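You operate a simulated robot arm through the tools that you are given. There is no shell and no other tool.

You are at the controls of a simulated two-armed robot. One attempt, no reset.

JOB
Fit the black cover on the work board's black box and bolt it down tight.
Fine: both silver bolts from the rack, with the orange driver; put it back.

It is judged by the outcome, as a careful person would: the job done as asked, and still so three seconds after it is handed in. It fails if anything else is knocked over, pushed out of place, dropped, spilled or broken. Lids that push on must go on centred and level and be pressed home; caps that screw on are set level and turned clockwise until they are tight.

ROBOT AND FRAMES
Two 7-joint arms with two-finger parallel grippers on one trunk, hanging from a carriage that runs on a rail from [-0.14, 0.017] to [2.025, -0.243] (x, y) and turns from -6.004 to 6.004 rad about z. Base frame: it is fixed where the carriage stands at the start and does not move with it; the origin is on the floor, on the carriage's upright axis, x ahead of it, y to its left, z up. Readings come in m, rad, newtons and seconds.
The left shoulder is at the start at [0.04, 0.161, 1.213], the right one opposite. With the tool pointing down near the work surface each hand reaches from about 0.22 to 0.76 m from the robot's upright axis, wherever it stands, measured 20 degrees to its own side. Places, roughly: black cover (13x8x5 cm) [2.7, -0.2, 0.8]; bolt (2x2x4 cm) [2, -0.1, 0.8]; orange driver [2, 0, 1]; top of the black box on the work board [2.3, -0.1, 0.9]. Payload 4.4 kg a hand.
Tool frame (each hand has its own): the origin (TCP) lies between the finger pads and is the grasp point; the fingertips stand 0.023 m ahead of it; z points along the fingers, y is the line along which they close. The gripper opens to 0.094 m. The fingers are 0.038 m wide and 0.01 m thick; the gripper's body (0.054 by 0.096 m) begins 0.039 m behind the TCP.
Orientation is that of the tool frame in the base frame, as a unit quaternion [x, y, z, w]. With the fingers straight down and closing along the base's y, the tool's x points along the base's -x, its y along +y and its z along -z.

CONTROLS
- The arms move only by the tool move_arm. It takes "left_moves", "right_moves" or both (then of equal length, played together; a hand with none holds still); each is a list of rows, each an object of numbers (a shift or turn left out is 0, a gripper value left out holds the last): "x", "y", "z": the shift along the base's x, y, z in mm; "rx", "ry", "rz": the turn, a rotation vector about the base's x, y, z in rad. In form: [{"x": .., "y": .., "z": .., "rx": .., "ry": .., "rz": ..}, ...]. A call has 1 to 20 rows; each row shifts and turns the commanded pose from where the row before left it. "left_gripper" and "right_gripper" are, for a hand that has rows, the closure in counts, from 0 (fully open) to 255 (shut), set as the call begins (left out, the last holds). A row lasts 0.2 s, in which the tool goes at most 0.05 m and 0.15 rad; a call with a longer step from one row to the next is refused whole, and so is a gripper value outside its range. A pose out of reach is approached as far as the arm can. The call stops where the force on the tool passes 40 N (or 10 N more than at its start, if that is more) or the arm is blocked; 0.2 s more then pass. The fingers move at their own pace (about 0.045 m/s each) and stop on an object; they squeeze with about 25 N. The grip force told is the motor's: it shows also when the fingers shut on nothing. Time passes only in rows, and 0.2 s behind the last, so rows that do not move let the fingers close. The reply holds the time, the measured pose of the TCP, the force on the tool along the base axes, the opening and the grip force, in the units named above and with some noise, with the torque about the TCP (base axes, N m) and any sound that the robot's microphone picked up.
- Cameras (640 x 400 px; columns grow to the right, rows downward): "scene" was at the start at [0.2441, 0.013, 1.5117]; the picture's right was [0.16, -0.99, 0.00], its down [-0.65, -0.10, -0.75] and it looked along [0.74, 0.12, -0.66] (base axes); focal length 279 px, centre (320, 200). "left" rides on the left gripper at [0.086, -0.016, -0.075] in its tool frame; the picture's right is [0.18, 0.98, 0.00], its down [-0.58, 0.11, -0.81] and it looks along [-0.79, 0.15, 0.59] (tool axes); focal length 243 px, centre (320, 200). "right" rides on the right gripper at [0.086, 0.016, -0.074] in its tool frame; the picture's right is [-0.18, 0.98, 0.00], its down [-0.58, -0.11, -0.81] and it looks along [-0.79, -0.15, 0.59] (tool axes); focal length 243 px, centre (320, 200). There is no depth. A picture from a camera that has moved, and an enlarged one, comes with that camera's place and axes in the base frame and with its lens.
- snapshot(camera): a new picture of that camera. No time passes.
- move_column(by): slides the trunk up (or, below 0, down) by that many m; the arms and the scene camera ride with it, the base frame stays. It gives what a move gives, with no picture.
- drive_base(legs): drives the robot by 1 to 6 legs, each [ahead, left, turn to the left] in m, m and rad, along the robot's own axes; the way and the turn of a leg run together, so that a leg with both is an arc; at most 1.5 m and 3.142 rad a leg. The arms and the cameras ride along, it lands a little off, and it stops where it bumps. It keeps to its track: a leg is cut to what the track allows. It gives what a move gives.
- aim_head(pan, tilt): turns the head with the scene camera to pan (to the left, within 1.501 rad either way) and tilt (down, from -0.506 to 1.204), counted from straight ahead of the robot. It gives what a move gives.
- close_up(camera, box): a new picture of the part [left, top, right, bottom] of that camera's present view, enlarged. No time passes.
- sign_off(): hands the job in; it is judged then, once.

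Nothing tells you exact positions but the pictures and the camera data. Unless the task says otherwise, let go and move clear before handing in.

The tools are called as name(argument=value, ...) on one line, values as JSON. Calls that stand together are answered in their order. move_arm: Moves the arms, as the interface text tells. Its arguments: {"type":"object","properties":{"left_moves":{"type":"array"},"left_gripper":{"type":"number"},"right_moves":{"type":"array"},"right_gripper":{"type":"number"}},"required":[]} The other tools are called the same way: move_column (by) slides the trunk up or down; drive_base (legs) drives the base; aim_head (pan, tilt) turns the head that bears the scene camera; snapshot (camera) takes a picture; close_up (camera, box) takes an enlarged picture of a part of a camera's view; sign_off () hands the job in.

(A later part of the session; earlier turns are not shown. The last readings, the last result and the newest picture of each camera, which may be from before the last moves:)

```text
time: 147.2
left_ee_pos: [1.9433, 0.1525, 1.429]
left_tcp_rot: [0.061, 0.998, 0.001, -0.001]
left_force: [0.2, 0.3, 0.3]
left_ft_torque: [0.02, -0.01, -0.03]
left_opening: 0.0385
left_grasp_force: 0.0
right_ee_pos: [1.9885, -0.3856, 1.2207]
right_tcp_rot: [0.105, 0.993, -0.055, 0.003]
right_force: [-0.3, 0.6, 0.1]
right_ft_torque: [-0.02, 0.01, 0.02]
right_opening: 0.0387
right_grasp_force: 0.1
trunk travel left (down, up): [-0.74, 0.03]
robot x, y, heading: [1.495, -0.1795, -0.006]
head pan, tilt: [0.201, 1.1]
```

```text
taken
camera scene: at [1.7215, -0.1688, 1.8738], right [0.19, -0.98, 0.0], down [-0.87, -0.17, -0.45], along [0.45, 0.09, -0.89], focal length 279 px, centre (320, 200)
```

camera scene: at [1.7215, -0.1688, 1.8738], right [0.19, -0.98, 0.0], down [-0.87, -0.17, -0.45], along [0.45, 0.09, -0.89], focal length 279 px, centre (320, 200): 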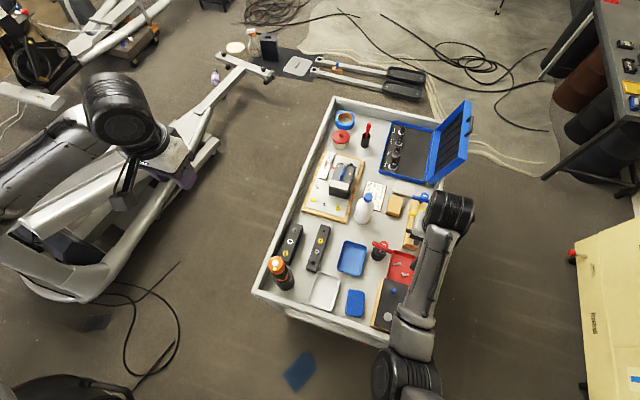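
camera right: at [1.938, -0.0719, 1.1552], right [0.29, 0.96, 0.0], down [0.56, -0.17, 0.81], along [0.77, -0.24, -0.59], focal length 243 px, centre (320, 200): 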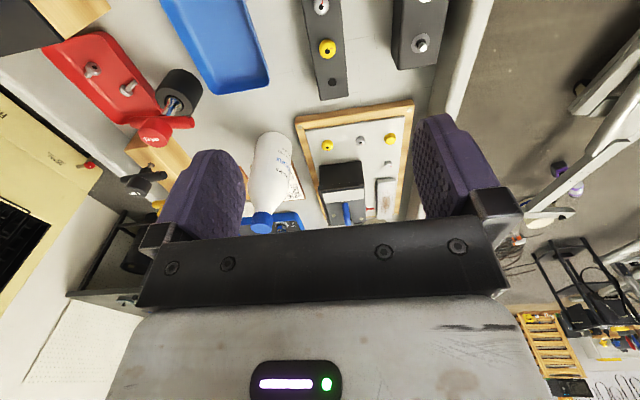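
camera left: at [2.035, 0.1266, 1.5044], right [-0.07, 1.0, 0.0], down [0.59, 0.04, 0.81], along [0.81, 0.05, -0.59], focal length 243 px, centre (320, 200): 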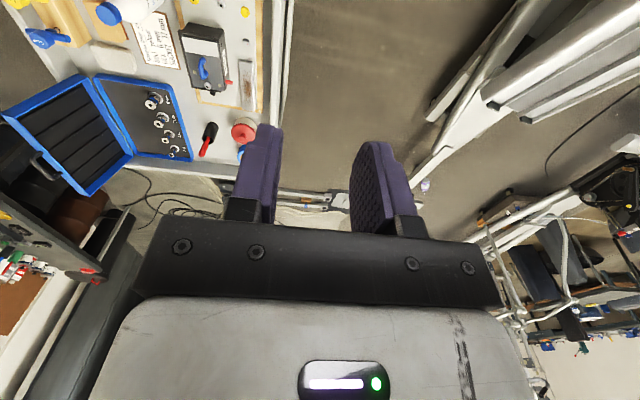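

move_arm(right_moves=[{"z": 30, "y": -10}, {"z": 35, "y": -10}, {"z": 35}, {"z": 35}, {"z": 35}, {"z": 35}, {"rx": 0.11}, {}])

snapshot(camera="scene")

```text
time: 147.8
left_ee_pos: [1.9445, 0.1529, 1.4299]
left_tcp_rot: [0.06, 0.998, 0.0, -0.001]
left_force: [-0.3, -0.3, -0.1]
left_ft_torque: [-0.01, 0.02, -0.01]
left_opening: 0.0387
left_grasp_force: 0.0
right_ee_pos: [1.995, -0.4581, 1.2662]
right_tcp_rot: [0.128, 0.987, -0.101, 0.011]
right_force: [0.0, 0.9, 0.3]
right_ft_torque: [-0.01, -0.02, 0.01]
right_opening: 0.0387
right_grasp_force: 0.0
right hand out of reach, approached as far as the arm can: row 2
trunk travel left (down, up): [-0.74, 0.03]
robot x, y, heading: [1.5008, -0.1779, -0.01]
head pan, tilt: [0.201, 1.1]
stopped in row 2 (right hand): the arm was blocked; the commanded pose is now the measured one
```

```text
taken
camera scene: at [1.7214, -0.169, 1.8737], right [0.19, -0.98, 0.0], down [-0.87, -0.17, -0.45], along [0.45, 0.09, -0.89], focal length 279 px, centre (320, 200)
```

scene: 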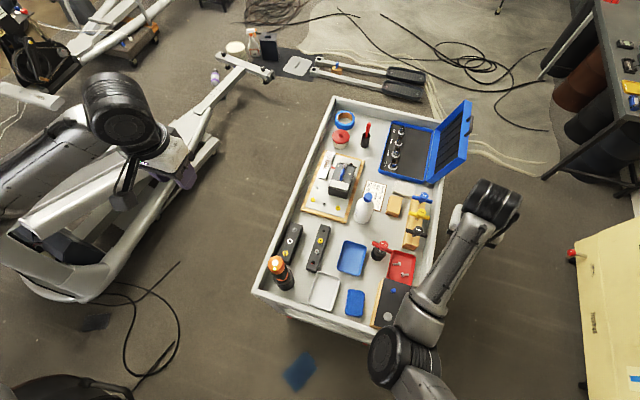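

The right arm has drifted into an awkward elbow posture. I back away from the cart into free space to untangle it safely.

drive_base(legs=[[-0.6, 0.072, 0]])

move_arm(right_moves=[{"y": 20, "z": -20, "rx": 0.1}, {"y": 25, "z": -20, "rx": 0.1}, {"y": 25, "z": -20}, {"y": 25, "z": -20}, {"y": 25, "z": -10}, {}])

snapshot(camera="scene")

```text
time: 151.2
left_ee_pos: [1.3425, 0.2282, 1.4294]
left_tcp_rot: [0.059, 0.998, 0.0, 0.0]
left_force: [0.5, 0.3, 0.1]
left_ft_torque: [0.0, 0.0, 0.01]
left_opening: 0.0388
left_grasp_force: 0.0
right_ee_pos: [1.3971, -0.3831, 1.2657]
right_tcp_rot: [0.123, 0.987, -0.102, 0.012]
right_force: [0.0, -0.5, 0.3]
right_ft_torque: [0.01, -0.01, 0.01]
right_opening: 0.0387
right_grasp_force: 0.0
trunk travel left (down, up): [-0.74, 0.03]
robot x, y, heading: [0.8989, -0.1087, 0.001]
head pan, tilt: [0.201, 1.1]
```

```text
time: 152.8
left_ee_pos: [1.3418, 0.2269, 1.4298]
left_tcp_rot: [0.058, 0.998, -0.001, 0.0]
left_force: [0.0, -0.5, 0.9]
left_ft_torque: [-0.01, -0.02, 0.01]
left_opening: 0.0384
left_grasp_force: 0.0
right_ee_pos: [1.4417, -0.3409, 1.2222]
right_tcp_rot: [0.153, 0.985, -0.055, 0.058]
right_force: [0.4, -0.4, 0.9]
right_ft_torque: [-0.02, -0.04, 0.01]
right_opening: 0.0384
right_grasp_force: 0.2
trunk travel left (down, up): [-0.74, 0.03]
robot x, y, heading: [0.898, -0.1045, 0.002]
head pan, tilt: [0.201, 1.1]
stopped in row 6 (right hand): the arm was blocked; the commanded pose is now the measured one
```

```text
taken
camera scene: at [1.1221, -0.0956, 1.8737], right [0.2, -0.98, 0.0], down [-0.87, -0.18, -0.45], along [0.45, 0.09, -0.89], focal length 279 px, centre (320, 200)
```

scene: 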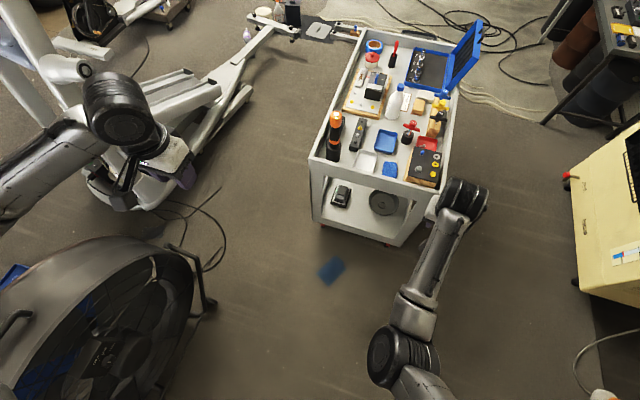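

move_arm(right_moves=[{"x": -30}, {"x": -30}, {"x": -30}, {"x": -30}, {}])

move_arm(right_moves=[{"rz": 0.1}, {"rz": 0.1}, {"rz": 0.1}, {}])

snapshot(camera="scene")

```text
time: 153.6
left_ee_pos: [1.3424, 0.2278, 1.4287]
left_tcp_rot: [0.058, 0.998, 0.0, 0.0]
left_force: [-0.6, -0.1, 0.4]
left_ft_torque: [0.0, -0.02, 0.01]
left_opening: 0.0387
left_grasp_force: 0.1
right_ee_pos: [1.4141, -0.3694, 1.3014]
right_tcp_rot: [0.168, 0.972, -0.066, 0.148]
right_force: [0.6, -0.2, 0.4]
right_ft_torque: [-0.02, -0.02, 0.0]
right_opening: 0.0386
right_grasp_force: 0.1
trunk travel left (down, up): [-0.74, 0.03]
robot x, y, heading: [0.8999, -0.1072, -0.0]
head pan, tilt: [0.201, 1.1]
stopped in row 4 (right hand): the arm was blocked; the commanded pose is now the measured one
```

```text
time: 154.6
left_ee_pos: [1.3417, 0.2281, 1.4287]
left_tcp_rot: [0.058, 0.998, 0.0, 0.0]
left_force: [0.3, 0.3, -0.1]
left_ft_torque: [0.0, 0.03, 0.0]
left_opening: 0.0388
left_grasp_force: 0.0
right_ee_pos: [1.4153, -0.3674, 1.2994]
right_tcp_rot: [0.019, 0.987, -0.041, 0.155]
right_force: [1.0, -1.0, 0.4]
right_ft_torque: [0.01, 0.02, -0.02]
right_opening: 0.0385
right_grasp_force: 0.1
trunk travel left (down, up): [-0.74, 0.03]
robot x, y, heading: [0.8968, -0.1093, 0.001]
head pan, tilt: [0.201, 1.1]
```

```text
taken
camera scene: at [1.1221, -0.0955, 1.8737], right [0.2, -0.98, 0.0], down [-0.87, -0.18, -0.45], along [0.44, 0.09, -0.89], focal length 279 px, centre (320, 200)
```

scene: 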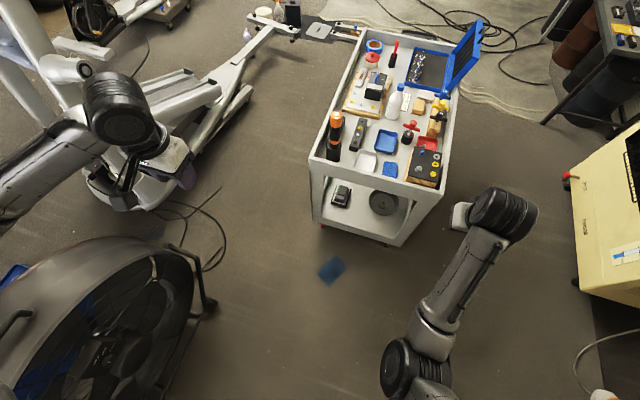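

Yaw is free but the elbow hangs low. I try rolling the right hand inward, which should swing its elbow outward, while in free space.

move_arm(right_moves=[{"rx": 0.14}, {"rx": 0.14}, {"rx": 0.14}, {"rx": 0.14}, {"rx": 0.14}, {"rx": 0.14}, {}])

snapshot(camera="scene")

```text
time: 156.2
left_ee_pos: [1.3426, 0.2274, 1.4291]
left_tcp_rot: [0.058, 0.998, 0.0, 0.0]
left_force: [0.6, 0.3, 0.3]
left_ft_torque: [0.03, -0.02, 0.01]
left_opening: 0.0386
left_grasp_force: 0.0
right_ee_pos: [1.4226, -0.374, 1.3051]
right_tcp_rot: [0.085, 0.93, 0.321, 0.16]
right_force: [-0.1, -0.6, -0.3]
right_ft_torque: [-0.01, -0.02, -0.01]
right_opening: 0.0387
right_grasp_force: 0.0
right hand out of reach, approached as far as the arm can: row 4
trunk travel left (down, up): [-0.74, 0.03]
robot x, y, heading: [0.899, -0.1064, 0.004]
head pan, tilt: [0.201, 1.1]
```

```text
taken
camera scene: at [1.1221, -0.0955, 1.8737], right [0.2, -0.98, 0.0], down [-0.87, -0.18, -0.45], along [0.44, 0.09, -0.89], focal length 279 px, centre (320, 200)
```

scene: 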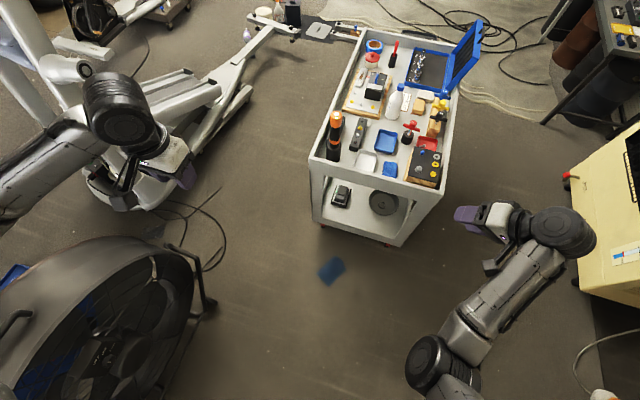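

move_arm(right_moves=[{"z": 40}, {"z": 40}, {"z": 40}, {"z": 40}, {}])

snapshot(camera="scene")

```text
time: 157.4
left_ee_pos: [1.3417, 0.2272, 1.4292]
left_tcp_rot: [0.058, 0.998, 0.0, 0.0]
left_force: [-0.1, -0.4, -0.5]
left_ft_torque: [-0.01, -0.01, 0.0]
left_opening: 0.0388
left_grasp_force: 0.0
right_ee_pos: [1.4232, -0.3744, 1.4658]
right_tcp_rot: [0.086, 0.93, 0.32, 0.161]
right_force: [-0.3, 0.5, -0.2]
right_ft_torque: [-0.02, -0.01, 0.01]
right_opening: 0.0385
right_grasp_force: 0.2
trunk travel left (down, up): [-0.74, 0.03]
robot x, y, heading: [0.8983, -0.1053, 0.001]
head pan, tilt: [0.201, 1.1]
```

```text
taken
camera scene: at [1.1221, -0.0956, 1.8737], right [0.2, -0.98, 0.0], down [-0.87, -0.18, -0.45], along [0.45, 0.09, -0.89], focal length 279 px, centre (320, 200)
```

scene: 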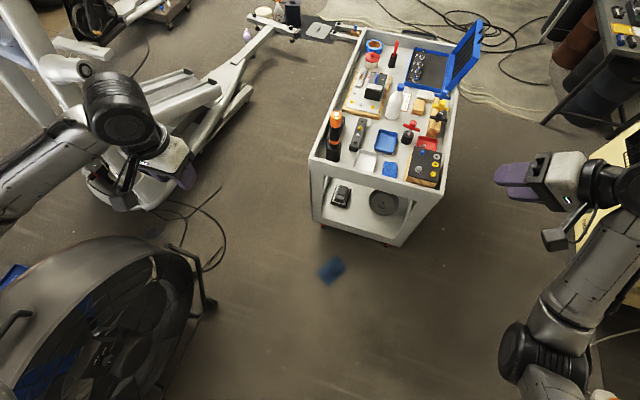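

move_arm(right_moves=[{"rx": -0.1244, "ry": 0.0776}, {"rx": -0.1244, "ry": 0.0776}, {"rx": -0.1244, "ry": 0.0776}, {"rx": -0.1244, "ry": 0.0776}, {"rx": -0.1244, "ry": 0.0776}, {}])

snapshot(camera="scene")

```text
time: 158.8
left_ee_pos: [1.3423, 0.228, 1.429]
left_tcp_rot: [0.058, 0.998, 0.0, 0.0]
left_force: [-0.1, 0.3, -0.1]
left_ft_torque: [0.02, -0.04, 0.01]
left_opening: 0.0387
left_grasp_force: 0.1
right_ee_pos: [1.4234, -0.3746, 1.4659]
right_tcp_rot: [0.093, 0.996, -0.002, 0.0]
right_force: [-0.5, 0.7, 0.1]
right_ft_torque: [0.01, 0.0, 0.0]
right_opening: 0.0388
right_grasp_force: 0.1
trunk travel left (down, up): [-0.74, 0.03]
robot x, y, heading: [0.9029, -0.1089, -0.002]
head pan, tilt: [0.201, 1.1]
```

```text
taken
camera scene: at [1.1221, -0.0955, 1.8737], right [0.2, -0.98, 0.0], down [-0.87, -0.18, -0.45], along [0.45, 0.09, -0.89], focal length 279 px, centre (320, 200)
```

scene: 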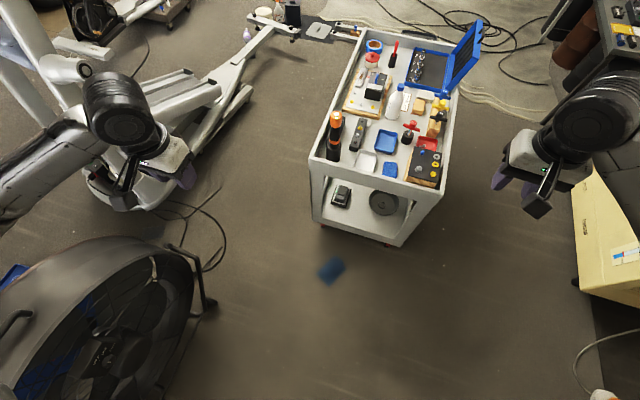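

The right arm is back in a normal posture. I'll fetch bolt S2 with the left arm but with the base turned right, so the forearm comes from the front-left, away from the driver.

move_column(by=-0.2)

drive_base(legs=[[0.762, -0.0915, 0], [0, 0, -0.45]])

aim_head(pan=0.45, tilt=1.1)

snapshot(camera="scene")

```text
time: 161.0
left_ee_pos: [1.3418, 0.2273, 1.2292]
left_tcp_rot: [0.058, 0.998, 0.0, 0.001]
left_force: [0.1, 0.0, -0.4]
left_ft_torque: [0.03, 0.0, 0.01]
left_opening: 0.0386
left_grasp_force: 0.2
right_ee_pos: [1.4235, -0.3749, 1.2663]
right_tcp_rot: [0.092, 0.996, -0.001, 0.0]
right_force: [0.2, 0.3, 0.6]
right_ft_torque: [0.0, 0.04, -0.01]
right_opening: 0.0385
right_grasp_force: 0.1
trunk travel left (down, up): [-0.54, 0.23]
robot x, y, heading: [0.9006, -0.1059, 0.002]
head pan, tilt: [0.201, 1.1]
```

```text
time: 166.5
left_ee_pos: [2.219, -0.0928, 1.2286]
left_tcp_rot: [0.281, 0.96, 0.001, 0.0]
left_force: [0.3, -1.1, -0.5]
left_ft_torque: [0.01, -0.05, 0.01]
left_opening: 0.0386
left_grasp_force: 0.1
right_ee_pos: [2.0285, -0.6696, 1.2651]
right_tcp_rot: [0.313, 0.95, -0.001, 0.0]
right_force: [0.1, -0.1, 0.9]
right_ft_torque: [0.0, -0.01, 0.02]
right_opening: 0.0386
right_grasp_force: 0.1
trunk travel left (down, up): [-0.54, 0.23]
robot x, y, heading: [1.6763, -0.2012, -0.459]
head pan, tilt: [0.201, 1.1]
```

```text
time: 167.2
left_ee_pos: [2.2183, -0.0928, 1.2292]
left_tcp_rot: [0.28, 0.96, 0.0, 0.0]
left_force: [0.4, -0.2, 0.1]
left_ft_torque: [0.01, -0.03, 0.04]
left_opening: 0.0388
left_grasp_force: 0.0
right_ee_pos: [2.0285, -0.6697, 1.2653]
right_tcp_rot: [0.313, 0.95, -0.001, 0.0]
right_force: [-0.4, -0.2, -0.1]
right_ft_torque: [0.02, 0.01, -0.01]
right_opening: 0.0385
right_grasp_force: 0.0
trunk travel left (down, up): [-0.54, 0.23]
robot x, y, heading: [1.6729, -0.2009, -0.452]
head pan, tilt: [0.45, 1.1]
```

```text
taken
camera scene: at [1.8819, -0.2712, 1.6737], right [0.0, -1.0, 0.0], down [-0.89, 0.0, -0.45], along [0.45, 0.0, -0.89], focal length 279 px, centre (320, 200)
```

scene: 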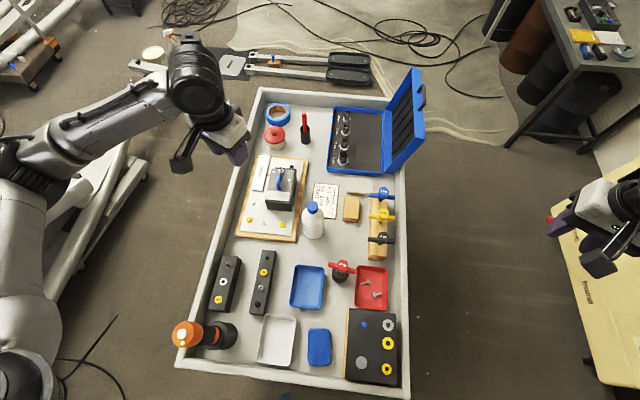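

move_arm(left_moves=[{"x": -39, "y": -1, "rz": 0.1135}, {"x": -39, "y": -1, "rz": 0.1135}, {"x": -39, "y": -1, "rz": 0.1135}, {"x": -39, "y": -1, "rz": 0.1135}, {"x": -40.5, "y": -1}, {"z": -45}, {"z": -45}, {"z": -45}, {}])

snapshot(camera="scene")

snapshot(camera="left")

```text
time: 169.2
left_ee_pos: [2.0686, -0.117, 1.0898]
left_tcp_rot: [0.057, 0.998, 0.0, -0.001]
left_force: [-0.1, 0.0, 0.9]
left_ft_torque: [-0.02, -0.04, -0.01]
left_opening: 0.0388
left_grasp_force: 0.0
left hand out of reach, approached as far as the arm can: row 4, 5
right_ee_pos: [2.0298, -0.67, 1.2652]
right_tcp_rot: [0.314, 0.949, -0.001, 0.0]
right_force: [0.4, 0.5, 0.5]
right_ft_torque: [0.02, 0.0, 0.03]
right_opening: 0.0385
right_grasp_force: 0.1
trunk travel left (down, up): [-0.54, 0.23]
robot x, y, heading: [1.6749, -0.2021, -0.452]
head pan, tilt: [0.45, 1.1]
```

```text
taken
camera scene: at [1.882, -0.2711, 1.6738], right [0.0, -1.0, 0.0], down [-0.89, 0.0, -0.45], along [0.45, 0.0, -0.89], focal length 279 px, centre (320, 200)
```

scene: 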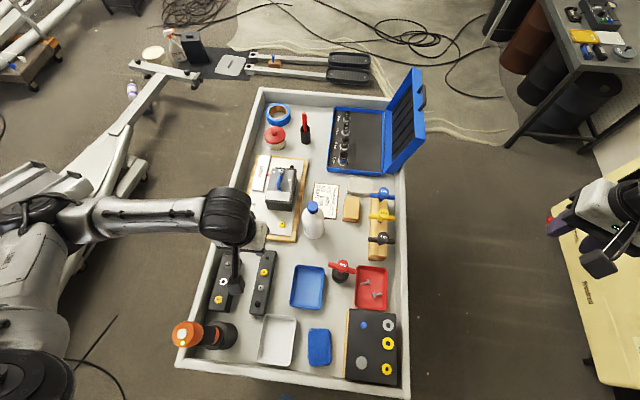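

```text
taken
camera left: at [1.9798, -0.1239, 1.165], right [-0.07, 1.0, 0.0], down [0.59, 0.04, 0.81], along [0.8, 0.06, -0.59], focal length 243 px, centre (320, 200)
```

left: 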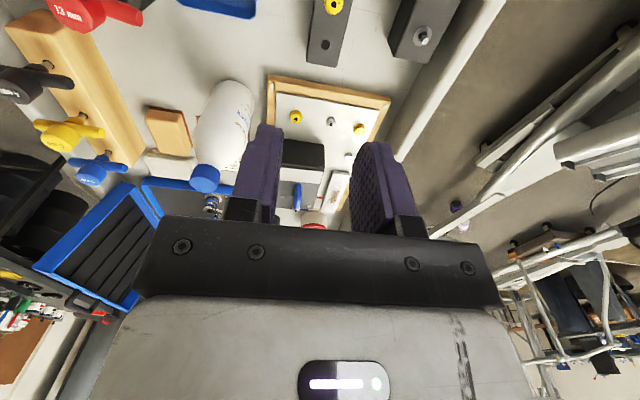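

drive_base(legs=[[-0.0952, -0.0329, 0]])

move_arm(left_moves=[{"x": 26, "y": 3}, {"x": 27, "y": 4}, {}])

snapshot(camera="scene")

snapshot(camera="left")

```text
time: 170.4
left_ee_pos: [1.9678, -0.1054, 1.0901]
left_tcp_rot: [0.057, 0.998, 0.0, 0.0]
left_force: [-0.5, -0.5, 0.0]
left_ft_torque: [-0.01, -0.05, 0.01]
left_opening: 0.0386
left_grasp_force: 0.1
right_ee_pos: [1.929, -0.6568, 1.2645]
right_tcp_rot: [0.313, 0.95, -0.001, 0.0]
right_force: [-0.2, -0.4, -0.2]
right_ft_torque: [0.02, -0.02, 0.0]
right_opening: 0.0387
right_grasp_force: 0.0
trunk travel left (down, up): [-0.54, 0.23]
robot x, y, heading: [1.5737, -0.1868, -0.452]
head pan, tilt: [0.45, 1.1]
```

```text
time: 171.2
left_ee_pos: [2.0214, -0.0998, 1.0905]
left_tcp_rot: [0.057, 0.998, 0.001, 0.0]
left_force: [1.1, 0.8, -0.1]
left_ft_torque: [0.0, -0.01, 0.01]
left_opening: 0.0387
left_grasp_force: 0.1
right_ee_pos: [1.9284, -0.6572, 1.2654]
right_tcp_rot: [0.314, 0.949, -0.001, -0.001]
right_force: [0.6, -0.4, 0.4]
right_ft_torque: [-0.03, 0.0, -0.03]
right_opening: 0.0386
right_grasp_force: 0.0
trunk travel left (down, up): [-0.54, 0.23]
robot x, y, heading: [1.5737, -0.1888, -0.45]
head pan, tilt: [0.45, 1.1]
```

```text
taken
camera scene: at [1.7815, -0.2589, 1.6737], right [0.0, -1.0, 0.0], down [-0.89, 0.0, -0.45], along [0.45, 0.0, -0.89], focal length 279 px, centre (320, 200)
```

scene: 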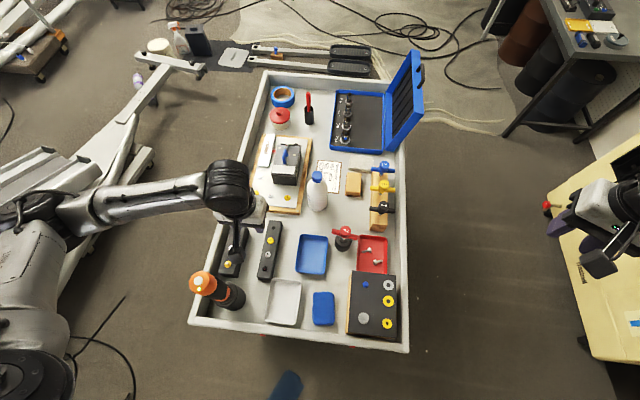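

```text
taken
camera left: at [1.9323, -0.1062, 1.1656], right [-0.07, 1.0, 0.0], down [0.59, 0.04, 0.81], along [0.8, 0.06, -0.59], focal length 243 px, centre (320, 200)
```

left: 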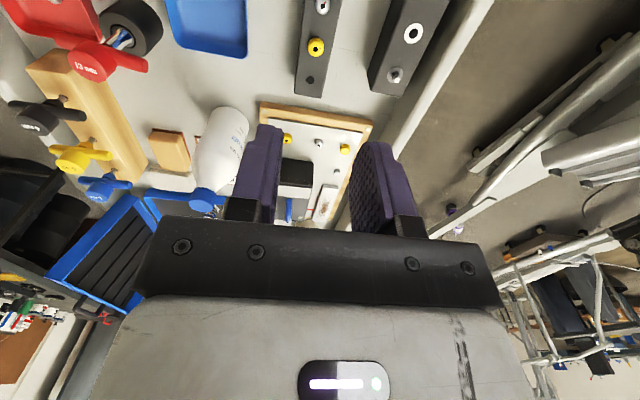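

move_arm(left_moves=[{"z": -45}, {"z": -45}, {"z": -45}, {}])

snapshot(camera="scene")

close_up(camera="left", box=[220, 0, 420, 160])

```text
time: 172.2
left_ee_pos: [2.0204, -0.0991, 0.9543]
left_tcp_rot: [0.057, 0.998, -0.001, 0.001]
left_force: [0.2, 0.2, 1.0]
left_ft_torque: [0.0, -0.01, -0.02]
left_opening: 0.0388
left_grasp_force: 0.0
right_ee_pos: [1.9289, -0.657, 1.2667]
right_tcp_rot: [0.313, 0.95, -0.001, -0.001]
right_force: [0.3, 0.5, -0.3]
right_ft_torque: [0.02, 0.02, -0.01]
right_opening: 0.0387
right_grasp_force: 0.0
trunk travel left (down, up): [-0.54, 0.23]
robot x, y, heading: [1.5712, -0.1893, -0.449]
head pan, tilt: [0.45, 1.1]
```

```text
taken
camera scene: at [1.7817, -0.2589, 1.6738], right [0.0, -1.0, 0.0], down [-0.89, 0.0, -0.45], along [0.45, 0.0, -0.89], focal length 279 px, centre (320, 200)
```

scene: 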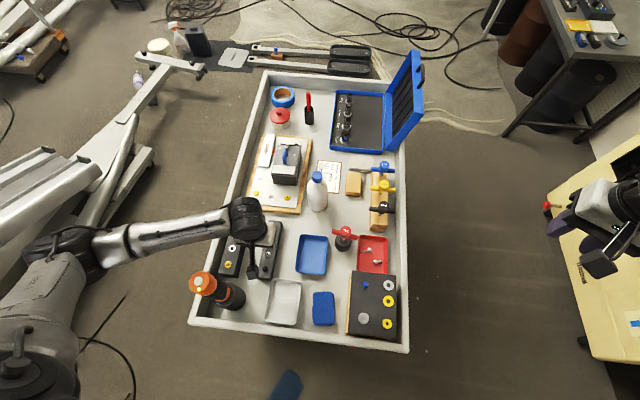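

```text
2.50 times, centred on (320, 80) of left
camera zoom: at [1.9319, -0.1056, 1.0288], right [-0.07, 1.0, 0.0], down [0.59, 0.04, 0.81], along [0.8, 0.06, -0.59], focal length 606 px, centre (320, 500)
```

zoom: 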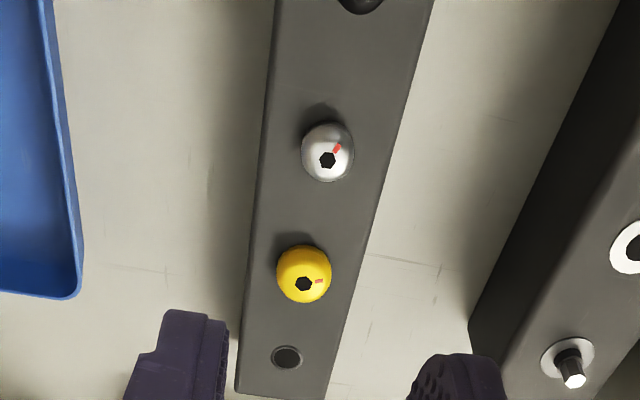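

The forearm would pass only ~2–3 cm from the driver; I turn the base another -0.15 rad to swing the elbow farther away.

move_arm(left_moves=[{"z": 40}, {"z": 40}, {}])

drive_base(legs=[[0, 0, -0.15]])

move_arm(left_moves=[{"x": -2, "y": 35, "rz": 0.075}, {"x": -2, "y": 36, "rz": 0.075}, {}])

snapshot(camera="scene")

close_up(camera="left", box=[220, 0, 420, 160])

```text
time: 173.0
left_ee_pos: [2.0188, -0.101, 1.0348]
left_tcp_rot: [0.057, 0.998, 0.0, 0.0]
left_force: [-0.3, 0.3, 0.8]
left_ft_torque: [-0.01, -0.01, 0.02]
left_opening: 0.0388
left_grasp_force: 0.1
right_ee_pos: [1.9289, -0.6569, 1.2651]
right_tcp_rot: [0.314, 0.95, -0.002, 0.0]
right_force: [-0.8, -0.9, -0.3]
right_ft_torque: [-0.01, 0.0, 0.0]
right_opening: 0.0386
right_grasp_force: 0.1
trunk travel left (down, up): [-0.54, 0.23]
robot x, y, heading: [1.5722, -0.1875, -0.451]
head pan, tilt: [0.45, 1.1]
```

```text
time: 174.0
left_ee_pos: [2.0285, -0.1665, 1.0338]
left_tcp_rot: [0.129, 0.992, 0.0, 0.0]
left_force: [0.7, -0.8, 0.1]
left_ft_torque: [-0.03, 0.01, -0.01]
left_opening: 0.0384
left_grasp_force: 0.0
right_ee_pos: [1.8569, -0.7042, 1.2666]
right_tcp_rot: [0.38, 0.925, -0.002, 0.0]
right_force: [0.2, -0.2, 0.2]
right_ft_torque: [-0.01, 0.01, -0.01]
right_opening: 0.0389
right_grasp_force: 0.1
trunk travel left (down, up): [-0.54, 0.23]
robot x, y, heading: [1.5737, -0.1902, -0.6]
head pan, tilt: [0.45, 1.1]
```

```text
time: 174.8
left_ee_pos: [2.0246, -0.0954, 1.0371]
left_tcp_rot: [0.054, 0.999, 0.0, 0.0]
left_force: [0.3, 1.1, 0.4]
left_ft_torque: [0.03, 0.0, -0.01]
left_opening: 0.0388
left_grasp_force: 0.0
right_ee_pos: [1.856, -0.7046, 1.2655]
right_tcp_rot: [0.382, 0.924, -0.001, 0.0]
right_force: [0.5, -0.1, -0.2]
right_ft_torque: [0.0, 0.04, -0.02]
right_opening: 0.0385
right_grasp_force: 0.0
trunk travel left (down, up): [-0.54, 0.23]
robot x, y, heading: [1.5714, -0.1905, -0.597]
head pan, tilt: [0.45, 1.1]
```

```text
taken
camera scene: at [1.7691, -0.2884, 1.6738], right [-0.15, -0.99, 0.0], down [-0.88, 0.13, -0.45], along [0.45, -0.07, -0.89], focal length 279 px, centre (320, 200)
```

scene: 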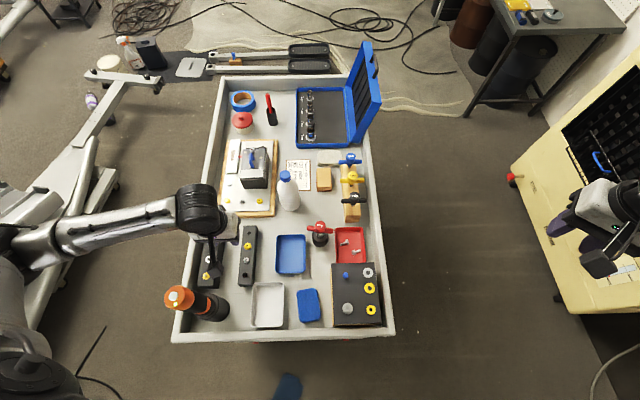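

```text
2.50 times, centred on (320, 80) of left
camera zoom: at [1.9352, -0.1017, 1.1118], right [-0.08, 1.0, 0.0], down [0.59, 0.05, 0.81], along [0.8, 0.06, -0.59], focal length 606 px, centre (320, 500)
```

zoom: 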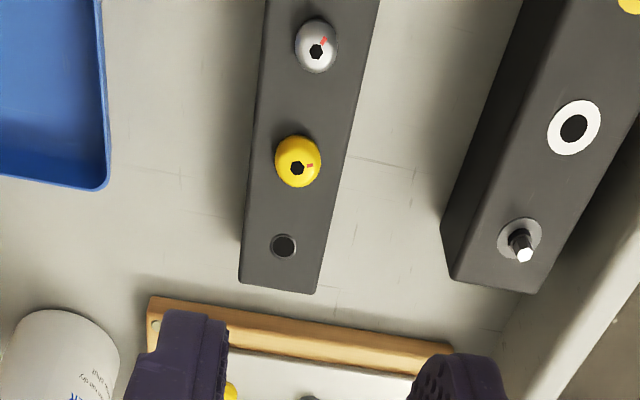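

move_arm(left_moves=[{"y": -1, "z": -45}, {"z": -40}, {"z": -40}, {"z": -30}, {}])

snapshot(camera="scene")

close_up(camera="left", box=[220, 60, 420, 220])

```text
time: 176.0
left_ee_pos: [2.0248, -0.0951, 0.8813]
left_tcp_rot: [0.054, 0.999, 0.0, 0.0]
left_force: [1.1, 0.1, 0.5]
left_ft_torque: [0.01, 0.02, 0.0]
left_opening: 0.0388
left_grasp_force: 0.0
right_ee_pos: [1.8572, -0.7043, 1.2652]
right_tcp_rot: [0.381, 0.924, 0.0, 0.0]
right_force: [-0.3, -0.6, -0.1]
right_ft_torque: [-0.01, -0.01, 0.0]
right_opening: 0.039
right_grasp_force: 0.1
trunk travel left (down, up): [-0.54, 0.23]
robot x, y, heading: [1.5762, -0.1898, -0.599]
head pan, tilt: [0.45, 1.1]
```

```text
taken
camera scene: at [1.7692, -0.2883, 1.6738], right [-0.15, -0.99, 0.0], down [-0.88, 0.13, -0.45], along [0.45, -0.07, -0.89], focal length 279 px, centre (320, 200)
```

scene: 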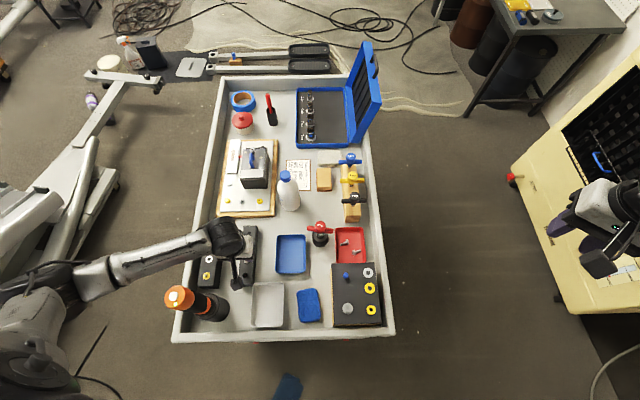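

```text
2.50 times, centred on (320, 140) of left
camera zoom: at [1.9363, -0.1021, 0.9557], right [-0.08, 1.0, 0.0], down [0.59, 0.05, 0.81], along [0.8, 0.06, -0.59], focal length 606 px, centre (320, 350)
```

zoom: 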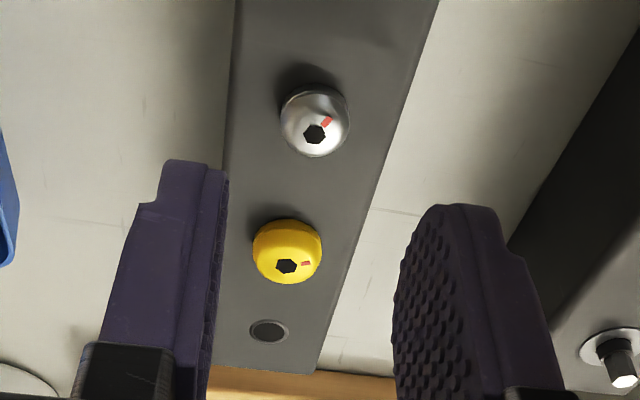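

close_up(camera="scene", box=[130, 210, 270, 330])

```text
3.33 times, centred on (200, 270) of scene
camera zoom: at [1.7692, -0.2883, 1.6738], right [-0.15, -0.99, 0.0], down [-0.88, 0.13, -0.45], along [0.45, -0.07, -0.89], focal length 931 px, centre (720, -33)
```

zoom: 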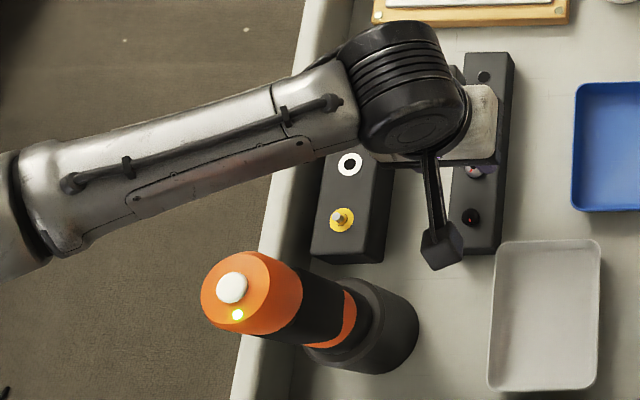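

Clear of the driver. Fine-aligning on S2, lowering to the known grip height and closing.

move_arm(left_moves=[{"x": -2, "y": -1.4, "z": -15}, {"z": -12}, {"z": -7}, {}], left_gripper=165)

close_up(camera="left", box=[220, 80, 420, 220])

```text
time: 177.0
left_ee_pos: [2.0231, -0.0977, 0.8465]
left_tcp_rot: [0.054, 0.999, 0.0, 0.0]
left_force: [0.1, -0.1, -0.1]
left_ft_torque: [0.01, -0.03, 0.0]
left_opening: 0.0335
left_grasp_force: 0.0
right_ee_pos: [1.8563, -0.7041, 1.2656]
right_tcp_rot: [0.381, 0.924, -0.001, 0.0]
right_force: [0.5, -0.9, -1.2]
right_ft_torque: [-0.01, 0.01, -0.03]
right_opening: 0.0386
right_grasp_force: 0.0
trunk travel left (down, up): [-0.54, 0.23]
robot x, y, heading: [1.57, -0.1864, -0.598]
head pan, tilt: [0.45, 1.1]
```

```text
2.86 times, centred on (320, 150) of left
camera zoom: at [1.9336, -0.1039, 0.9206], right [-0.08, 1.0, 0.0], down [0.59, 0.05, 0.81], along [0.8, 0.06, -0.59], focal length 693 px, centre (320, 343)
```

zoom: 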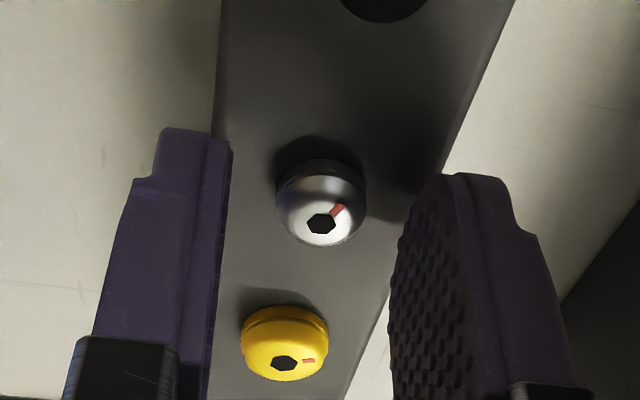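

move_arm(left_moves=[{"z": -3}, {}])

move_arm(left_moves=[{}, {}, {}, {}], left_gripper=255)

move_arm(left_moves=[{"z": 8}, {"z": 15}, {"z": 25}, {"z": 40}, {"z": 40}, {"z": 40}, {"z": 40}, {}])

close_up(camera="left", box=[270, 100, 370, 190])

```text
time: 177.6
left_ee_pos: [2.0221, -0.098, 0.8423]
left_tcp_rot: [0.054, 0.999, 0.0, 0.0]
left_force: [-0.5, 0.0, -0.4]
left_ft_torque: [-0.02, -0.03, -0.06]
left_opening: 0.033
left_grasp_force: 0.1
right_ee_pos: [1.8566, -0.7041, 1.2655]
right_tcp_rot: [0.381, 0.925, 0.0, 0.0]
right_force: [0.9, 0.0, 0.5]
right_ft_torque: [-0.02, -0.01, 0.0]
right_opening: 0.0387
right_grasp_force: 0.1
trunk travel left (down, up): [-0.54, 0.23]
robot x, y, heading: [1.5742, -0.1879, -0.601]
head pan, tilt: [0.45, 1.1]
```

```text
time: 178.6
left_ee_pos: [2.0215, -0.0959, 0.8424]
left_tcp_rot: [0.054, 0.999, 0.0, 0.0]
left_force: [0.2, 2.3, 0.2]
left_ft_torque: [-0.01, 0.01, -0.01]
left_opening: 0.015
left_grasp_force: 18.1
right_ee_pos: [1.8579, -0.7031, 1.2663]
right_tcp_rot: [0.382, 0.924, 0.0, -0.001]
right_force: [-0.5, -0.1, 0.5]
right_ft_torque: [-0.01, -0.02, -0.03]
right_opening: 0.0388
right_grasp_force: 0.1
trunk travel left (down, up): [-0.54, 0.23]
robot x, y, heading: [1.5727, -0.1839, -0.597]
head pan, tilt: [0.45, 1.1]
```

```text
time: 180.4
left_ee_pos: [2.0215, -0.0965, 1.0506]
left_tcp_rot: [0.054, 0.999, 0.0, 0.0]
left_force: [0.0, -0.3, 0.3]
left_ft_torque: [0.0, 0.01, 0.01]
left_opening: 0.0151
left_grasp_force: 17.7
right_ee_pos: [1.8571, -0.7046, 1.2658]
right_tcp_rot: [0.38, 0.925, 0.0, 0.0]
right_force: [-1.1, -0.2, -0.6]
right_ft_torque: [0.0, 0.0, 0.0]
right_opening: 0.0387
right_grasp_force: 0.1
trunk travel left (down, up): [-0.54, 0.23]
robot x, y, heading: [1.5743, -0.1914, -0.597]
head pan, tilt: [0.45, 1.1]
```

```text
4.44 times, centred on (320, 145) of left
camera zoom: at [1.9331, -0.1022, 1.1258], right [-0.08, 1.0, 0.0], down [0.59, 0.05, 0.81], along [0.8, 0.06, -0.59], focal length 1078 px, centre (320, 444)
```

zoom: 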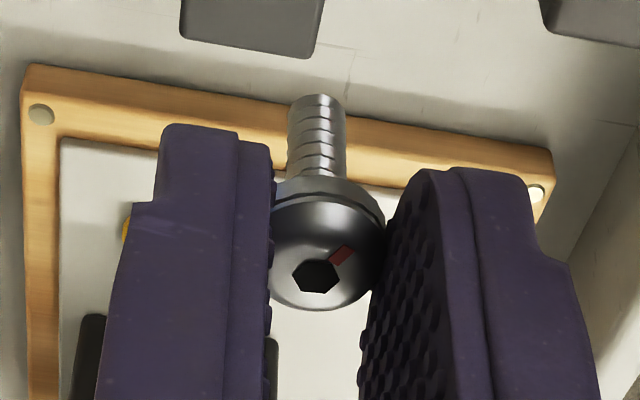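

move_arm(left_moves=[{"z": 40}, {"z": 40}, {"z": 40}, {"z": 40}, {}])

drive_base(legs=[[0.1136, 0.0589, 0], [0, 0, 0.55]])

aim_head(pan=0.2, tilt=1.1)

snapshot(camera="scene")

```text
time: 181.6
left_ee_pos: [2.0203, -0.0976, 1.2076]
left_tcp_rot: [0.053, 0.999, 0.0, 0.0]
left_force: [0.0, 0.1, 0.1]
left_ft_torque: [0.01, 0.0, 0.01]
left_opening: 0.015
left_grasp_force: 18.2
right_ee_pos: [1.8569, -0.7034, 1.2655]
right_tcp_rot: [0.381, 0.925, -0.001, 0.001]
right_force: [0.0, -0.4, -0.4]
right_ft_torque: [-0.02, 0.0, 0.03]
right_opening: 0.0386
right_grasp_force: 0.2
trunk travel left (down, up): [-0.54, 0.23]
robot x, y, heading: [1.5726, -0.191, -0.601]
head pan, tilt: [0.45, 1.1]
```

```text
time: 184.4
left_ee_pos: [2.0368, 0.1067, 1.2092]
left_tcp_rot: [-0.217, 0.976, 0.001, 0.0]
left_force: [1.1, 0.1, -1.1]
left_ft_torque: [0.01, 0.03, 0.0]
left_opening: 0.0148
left_grasp_force: 18.0
right_ee_pos: [2.2109, -0.4978, 1.2658]
right_tcp_rot: [0.117, 0.993, -0.001, 0.0]
right_force: [-0.9, 0.0, 0.1]
right_ft_torque: [0.0, 0.01, -0.01]
right_opening: 0.0388
right_grasp_force: 0.0
trunk travel left (down, up): [-0.54, 0.23]
robot x, y, heading: [1.7017, -0.203, -0.051]
head pan, tilt: [0.45, 1.1]
```

```text
time: 185.2
left_ee_pos: [2.0374, 0.107, 1.2087]
left_tcp_rot: [-0.217, 0.976, 0.0, 0.001]
left_force: [-0.6, 0.3, 0.0]
left_ft_torque: [-0.06, 0.02, -0.01]
left_opening: 0.0151
left_grasp_force: 18.2
right_ee_pos: [2.2115, -0.4962, 1.2665]
right_tcp_rot: [0.117, 0.993, -0.001, -0.001]
right_force: [0.2, 0.2, 0.9]
right_ft_torque: [-0.02, -0.02, 0.02]
right_opening: 0.0387
right_grasp_force: 0.0
trunk travel left (down, up): [-0.54, 0.23]
robot x, y, heading: [1.699, -0.2073, -0.057]
head pan, tilt: [0.201, 1.1]
```

```text
taken
camera scene: at [1.9251, -0.2031, 1.6737], right [0.15, -0.99, 0.0], down [-0.88, -0.13, -0.45], along [0.45, 0.07, -0.89], focal length 279 px, centre (320, 200)
```

scene: 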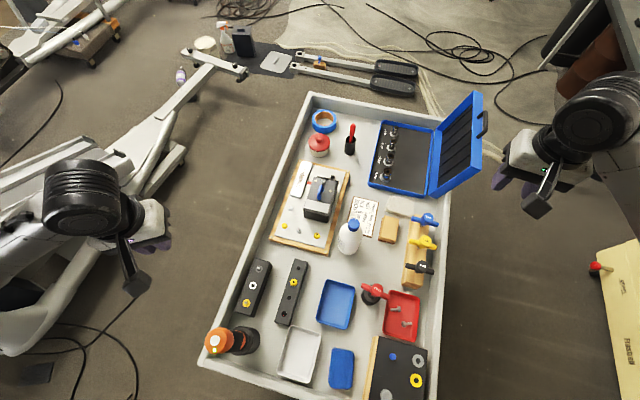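

move_arm(left_moves=[{"x": 32.4, "y": -29.9, "rz": -0.137}, {"x": 32.4, "y": -29.9, "rz": -0.137}, {"x": 32.4, "y": -29.9, "rz": -0.137}, {"x": 32.4, "y": -29.9, "rz": -0.137}, {"x": 32.4, "y": -29.9}, {"x": 32.4, "y": -29.9}, {"x": 32.4, "y": -29.9}, {"x": 32.2, "y": -30.1}, {"z": -40}, {"z": -40}, {"z": -40}, {"z": -40}, {"z": -40}, {}], right_moves=[{"rz": 0.135, "y": 5.5, "z": -6.5}, {"rz": 0.135, "y": 5.5, "z": -6.5}, {"rz": 0.135, "y": 5.5, "z": -6.5}, {"rz": 0.135, "y": 5.5, "z": -6.5}, {"rz": 0.135, "y": 5.5, "z": -6.5}, {"rz": 0.135, "y": 5.5, "z": -6.5}, {"rz": 0.135, "y": 5.5, "z": -6.5}, {"rz": 0.135, "y": 5.5, "z": -6.5}, {"rz": 0.135, "y": 5.5, "z": -6.5}, {"rz": 0.135, "y": 5.5, "z": -6.5}, {"rz": 0.135, "y": 5.5, "z": -6.5}, {"rz": 0.135, "y": 5.5, "z": -6.5}, {"rz": 0.135, "y": 5.5, "z": -6.5}, {"rz": 0.135, "y": 3.5, "z": -6.5}])

snapshot(camera="scene")

snapshot(camera="right")

snapshot(camera="left")

```text
time: 188.2
left_ee_pos: [2.295, -0.1322, 1.0064]
left_tcp_rot: [0.055, 0.998, -0.001, 0.0]
left_force: [0.0, -0.1, 0.8]
left_ft_torque: [-0.04, 0.0, -0.02]
left_opening: 0.0151
left_grasp_force: 18.5
right_ee_pos: [2.2124, -0.4222, 1.1752]
right_tcp_rot: [0.737, -0.676, 0.001, -0.002]
right_force: [-0.6, 0.3, -0.7]
right_ft_torque: [-0.01, 0.0, -0.03]
right_opening: 0.0387
right_grasp_force: 0.2
trunk travel left (down, up): [-0.54, 0.23]
robot x, y, heading: [1.7, -0.2031, -0.048]
head pan, tilt: [0.201, 1.1]
```

```text
taken
camera scene: at [1.9252, -0.203, 1.6738], right [0.15, -0.99, 0.0], down [-0.88, -0.13, -0.45], along [0.45, 0.07, -0.89], focal length 279 px, centre (320, 200)
```

scene: 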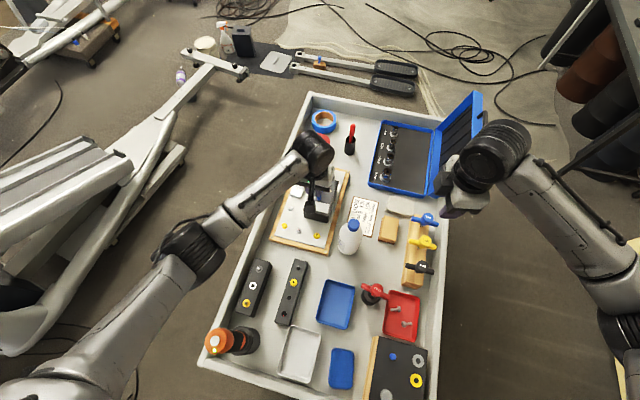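

```text
taken
camera right: at [2.2034, -0.5093, 1.2493], right [-0.99, 0.1, 0.0], down [0.06, 0.59, 0.81], along [0.08, 0.8, -0.59], focal length 243 px, centre (320, 200)
```

right: 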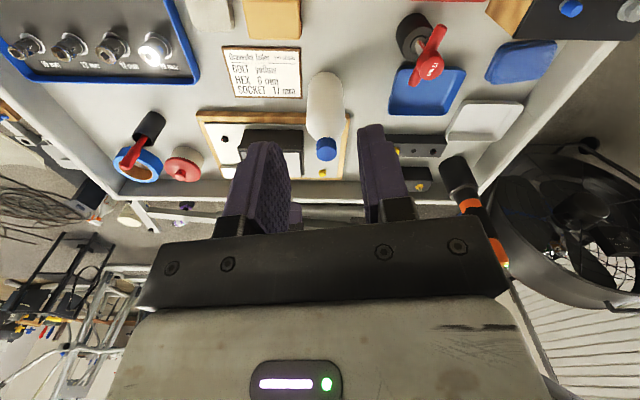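

```text
taken
camera left: at [2.2066, -0.1383, 1.0826], right [-0.07, 1.0, 0.0], down [0.59, 0.04, 0.81], along [0.8, 0.06, -0.59], focal length 243 px, centre (320, 200)
```

left: 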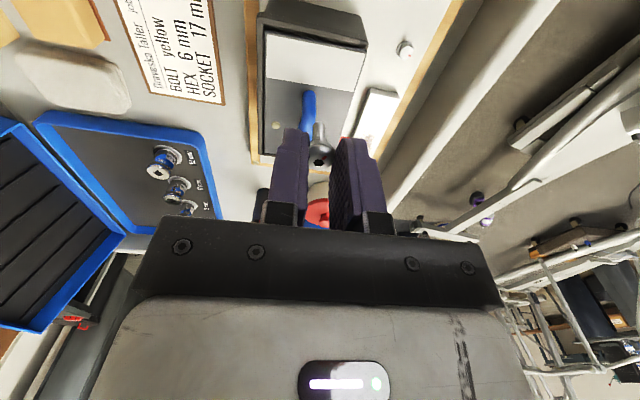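

move_arm(right_moves=[{"z": 20}, {"z": 20}, {}, {}, {}], right_gripper=0)

close_up(camera="right", box=[220, 90, 360, 210])

close_up(camera="left", box=[230, 0, 410, 180])

```text
time: 189.4
left_ee_pos: [2.2955, -0.1307, 1.0065]
left_tcp_rot: [0.055, 0.998, 0.0, 0.0]
left_force: [0.0, -0.5, 0.0]
left_ft_torque: [-0.01, -0.01, -0.01]
left_opening: 0.0152
left_grasp_force: 18.3
right_ee_pos: [2.2123, -0.4208, 1.214]
right_tcp_rot: [0.736, -0.677, 0.001, 0.0]
right_force: [0.1, -0.8, 0.4]
right_ft_torque: [-0.03, 0.02, 0.0]
right_opening: 0.0938
right_grasp_force: 0.1
trunk travel left (down, up): [-0.54, 0.23]
robot x, y, heading: [1.7042, -0.2007, -0.057]
head pan, tilt: [0.201, 1.1]
```

```text
3.33 times, centred on (290, 150) of right
camera zoom: at [2.2035, -0.5096, 1.288], right [-0.99, 0.1, 0.0], down [0.06, 0.59, 0.81], along [0.08, 0.8, -0.59], focal length 809 px, centre (420, 367)
```

zoom: 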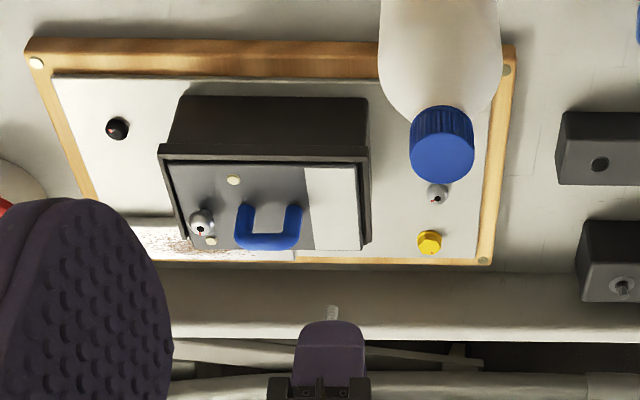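

```text
2.22 times, centred on (320, 90) of left
camera zoom: at [2.2065, -0.1384, 1.0829], right [-0.08, 1.0, 0.0], down [0.59, 0.04, 0.81], along [0.8, 0.06, -0.59], focal length 539 px, centre (320, 444)
```

zoom: 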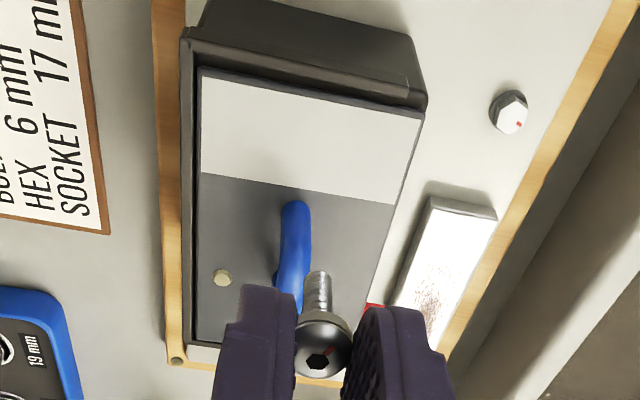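

move_arm(left_moves=[{"z": -40}, {"z": -32}, {}])

close_up(camera="right", box=[230, 110, 340, 200])

close_up(camera="left", box=[260, 60, 380, 180])

```text
time: 190.2
left_ee_pos: [2.2937, -0.1313, 0.9362]
left_tcp_rot: [0.054, 0.999, 0.0, 0.0]
left_force: [-0.7, -0.8, -0.8]
left_ft_torque: [0.0, 0.03, 0.03]
left_opening: 0.0149
left_grasp_force: 17.9
right_ee_pos: [2.2143, -0.421, 1.2125]
right_tcp_rot: [0.735, -0.678, 0.001, 0.0]
right_force: [0.6, 0.6, 0.7]
right_ft_torque: [-0.02, 0.02, -0.01]
right_opening: 0.0938
right_grasp_force: 0.1
trunk travel left (down, up): [-0.54, 0.23]
robot x, y, heading: [1.7003, -0.2044, -0.047]
head pan, tilt: [0.201, 1.1]
```

```text
4.44 times, centred on (285, 155) of right
camera zoom: at [2.2036, -0.5096, 1.288], right [-0.99, 0.1, 0.0], down [0.06, 0.59, 0.81], along [0.08, 0.8, -0.59], focal length 1078 px, centre (476, 400)
```

zoom: 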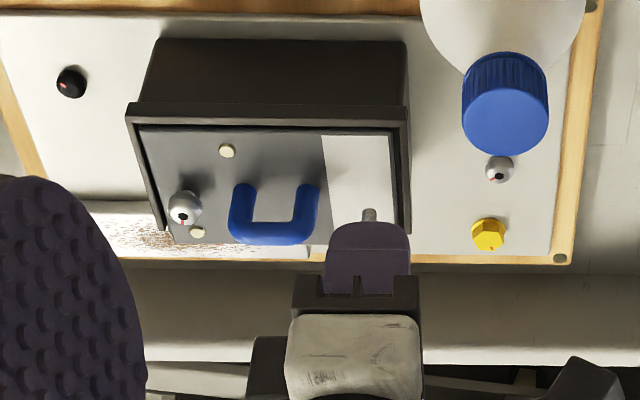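

```text
3.33 times, centred on (320, 120) of left
camera zoom: at [2.2055, -0.1388, 1.0108], right [-0.08, 1.0, 0.0], down [0.59, 0.04, 0.81], along [0.8, 0.06, -0.59], focal length 809 px, centre (320, 467)
```

zoom: 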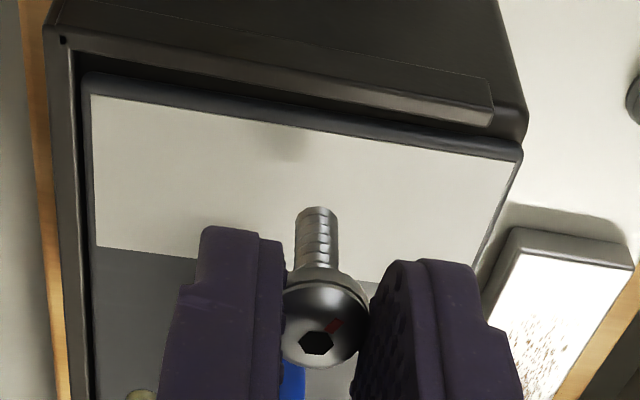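

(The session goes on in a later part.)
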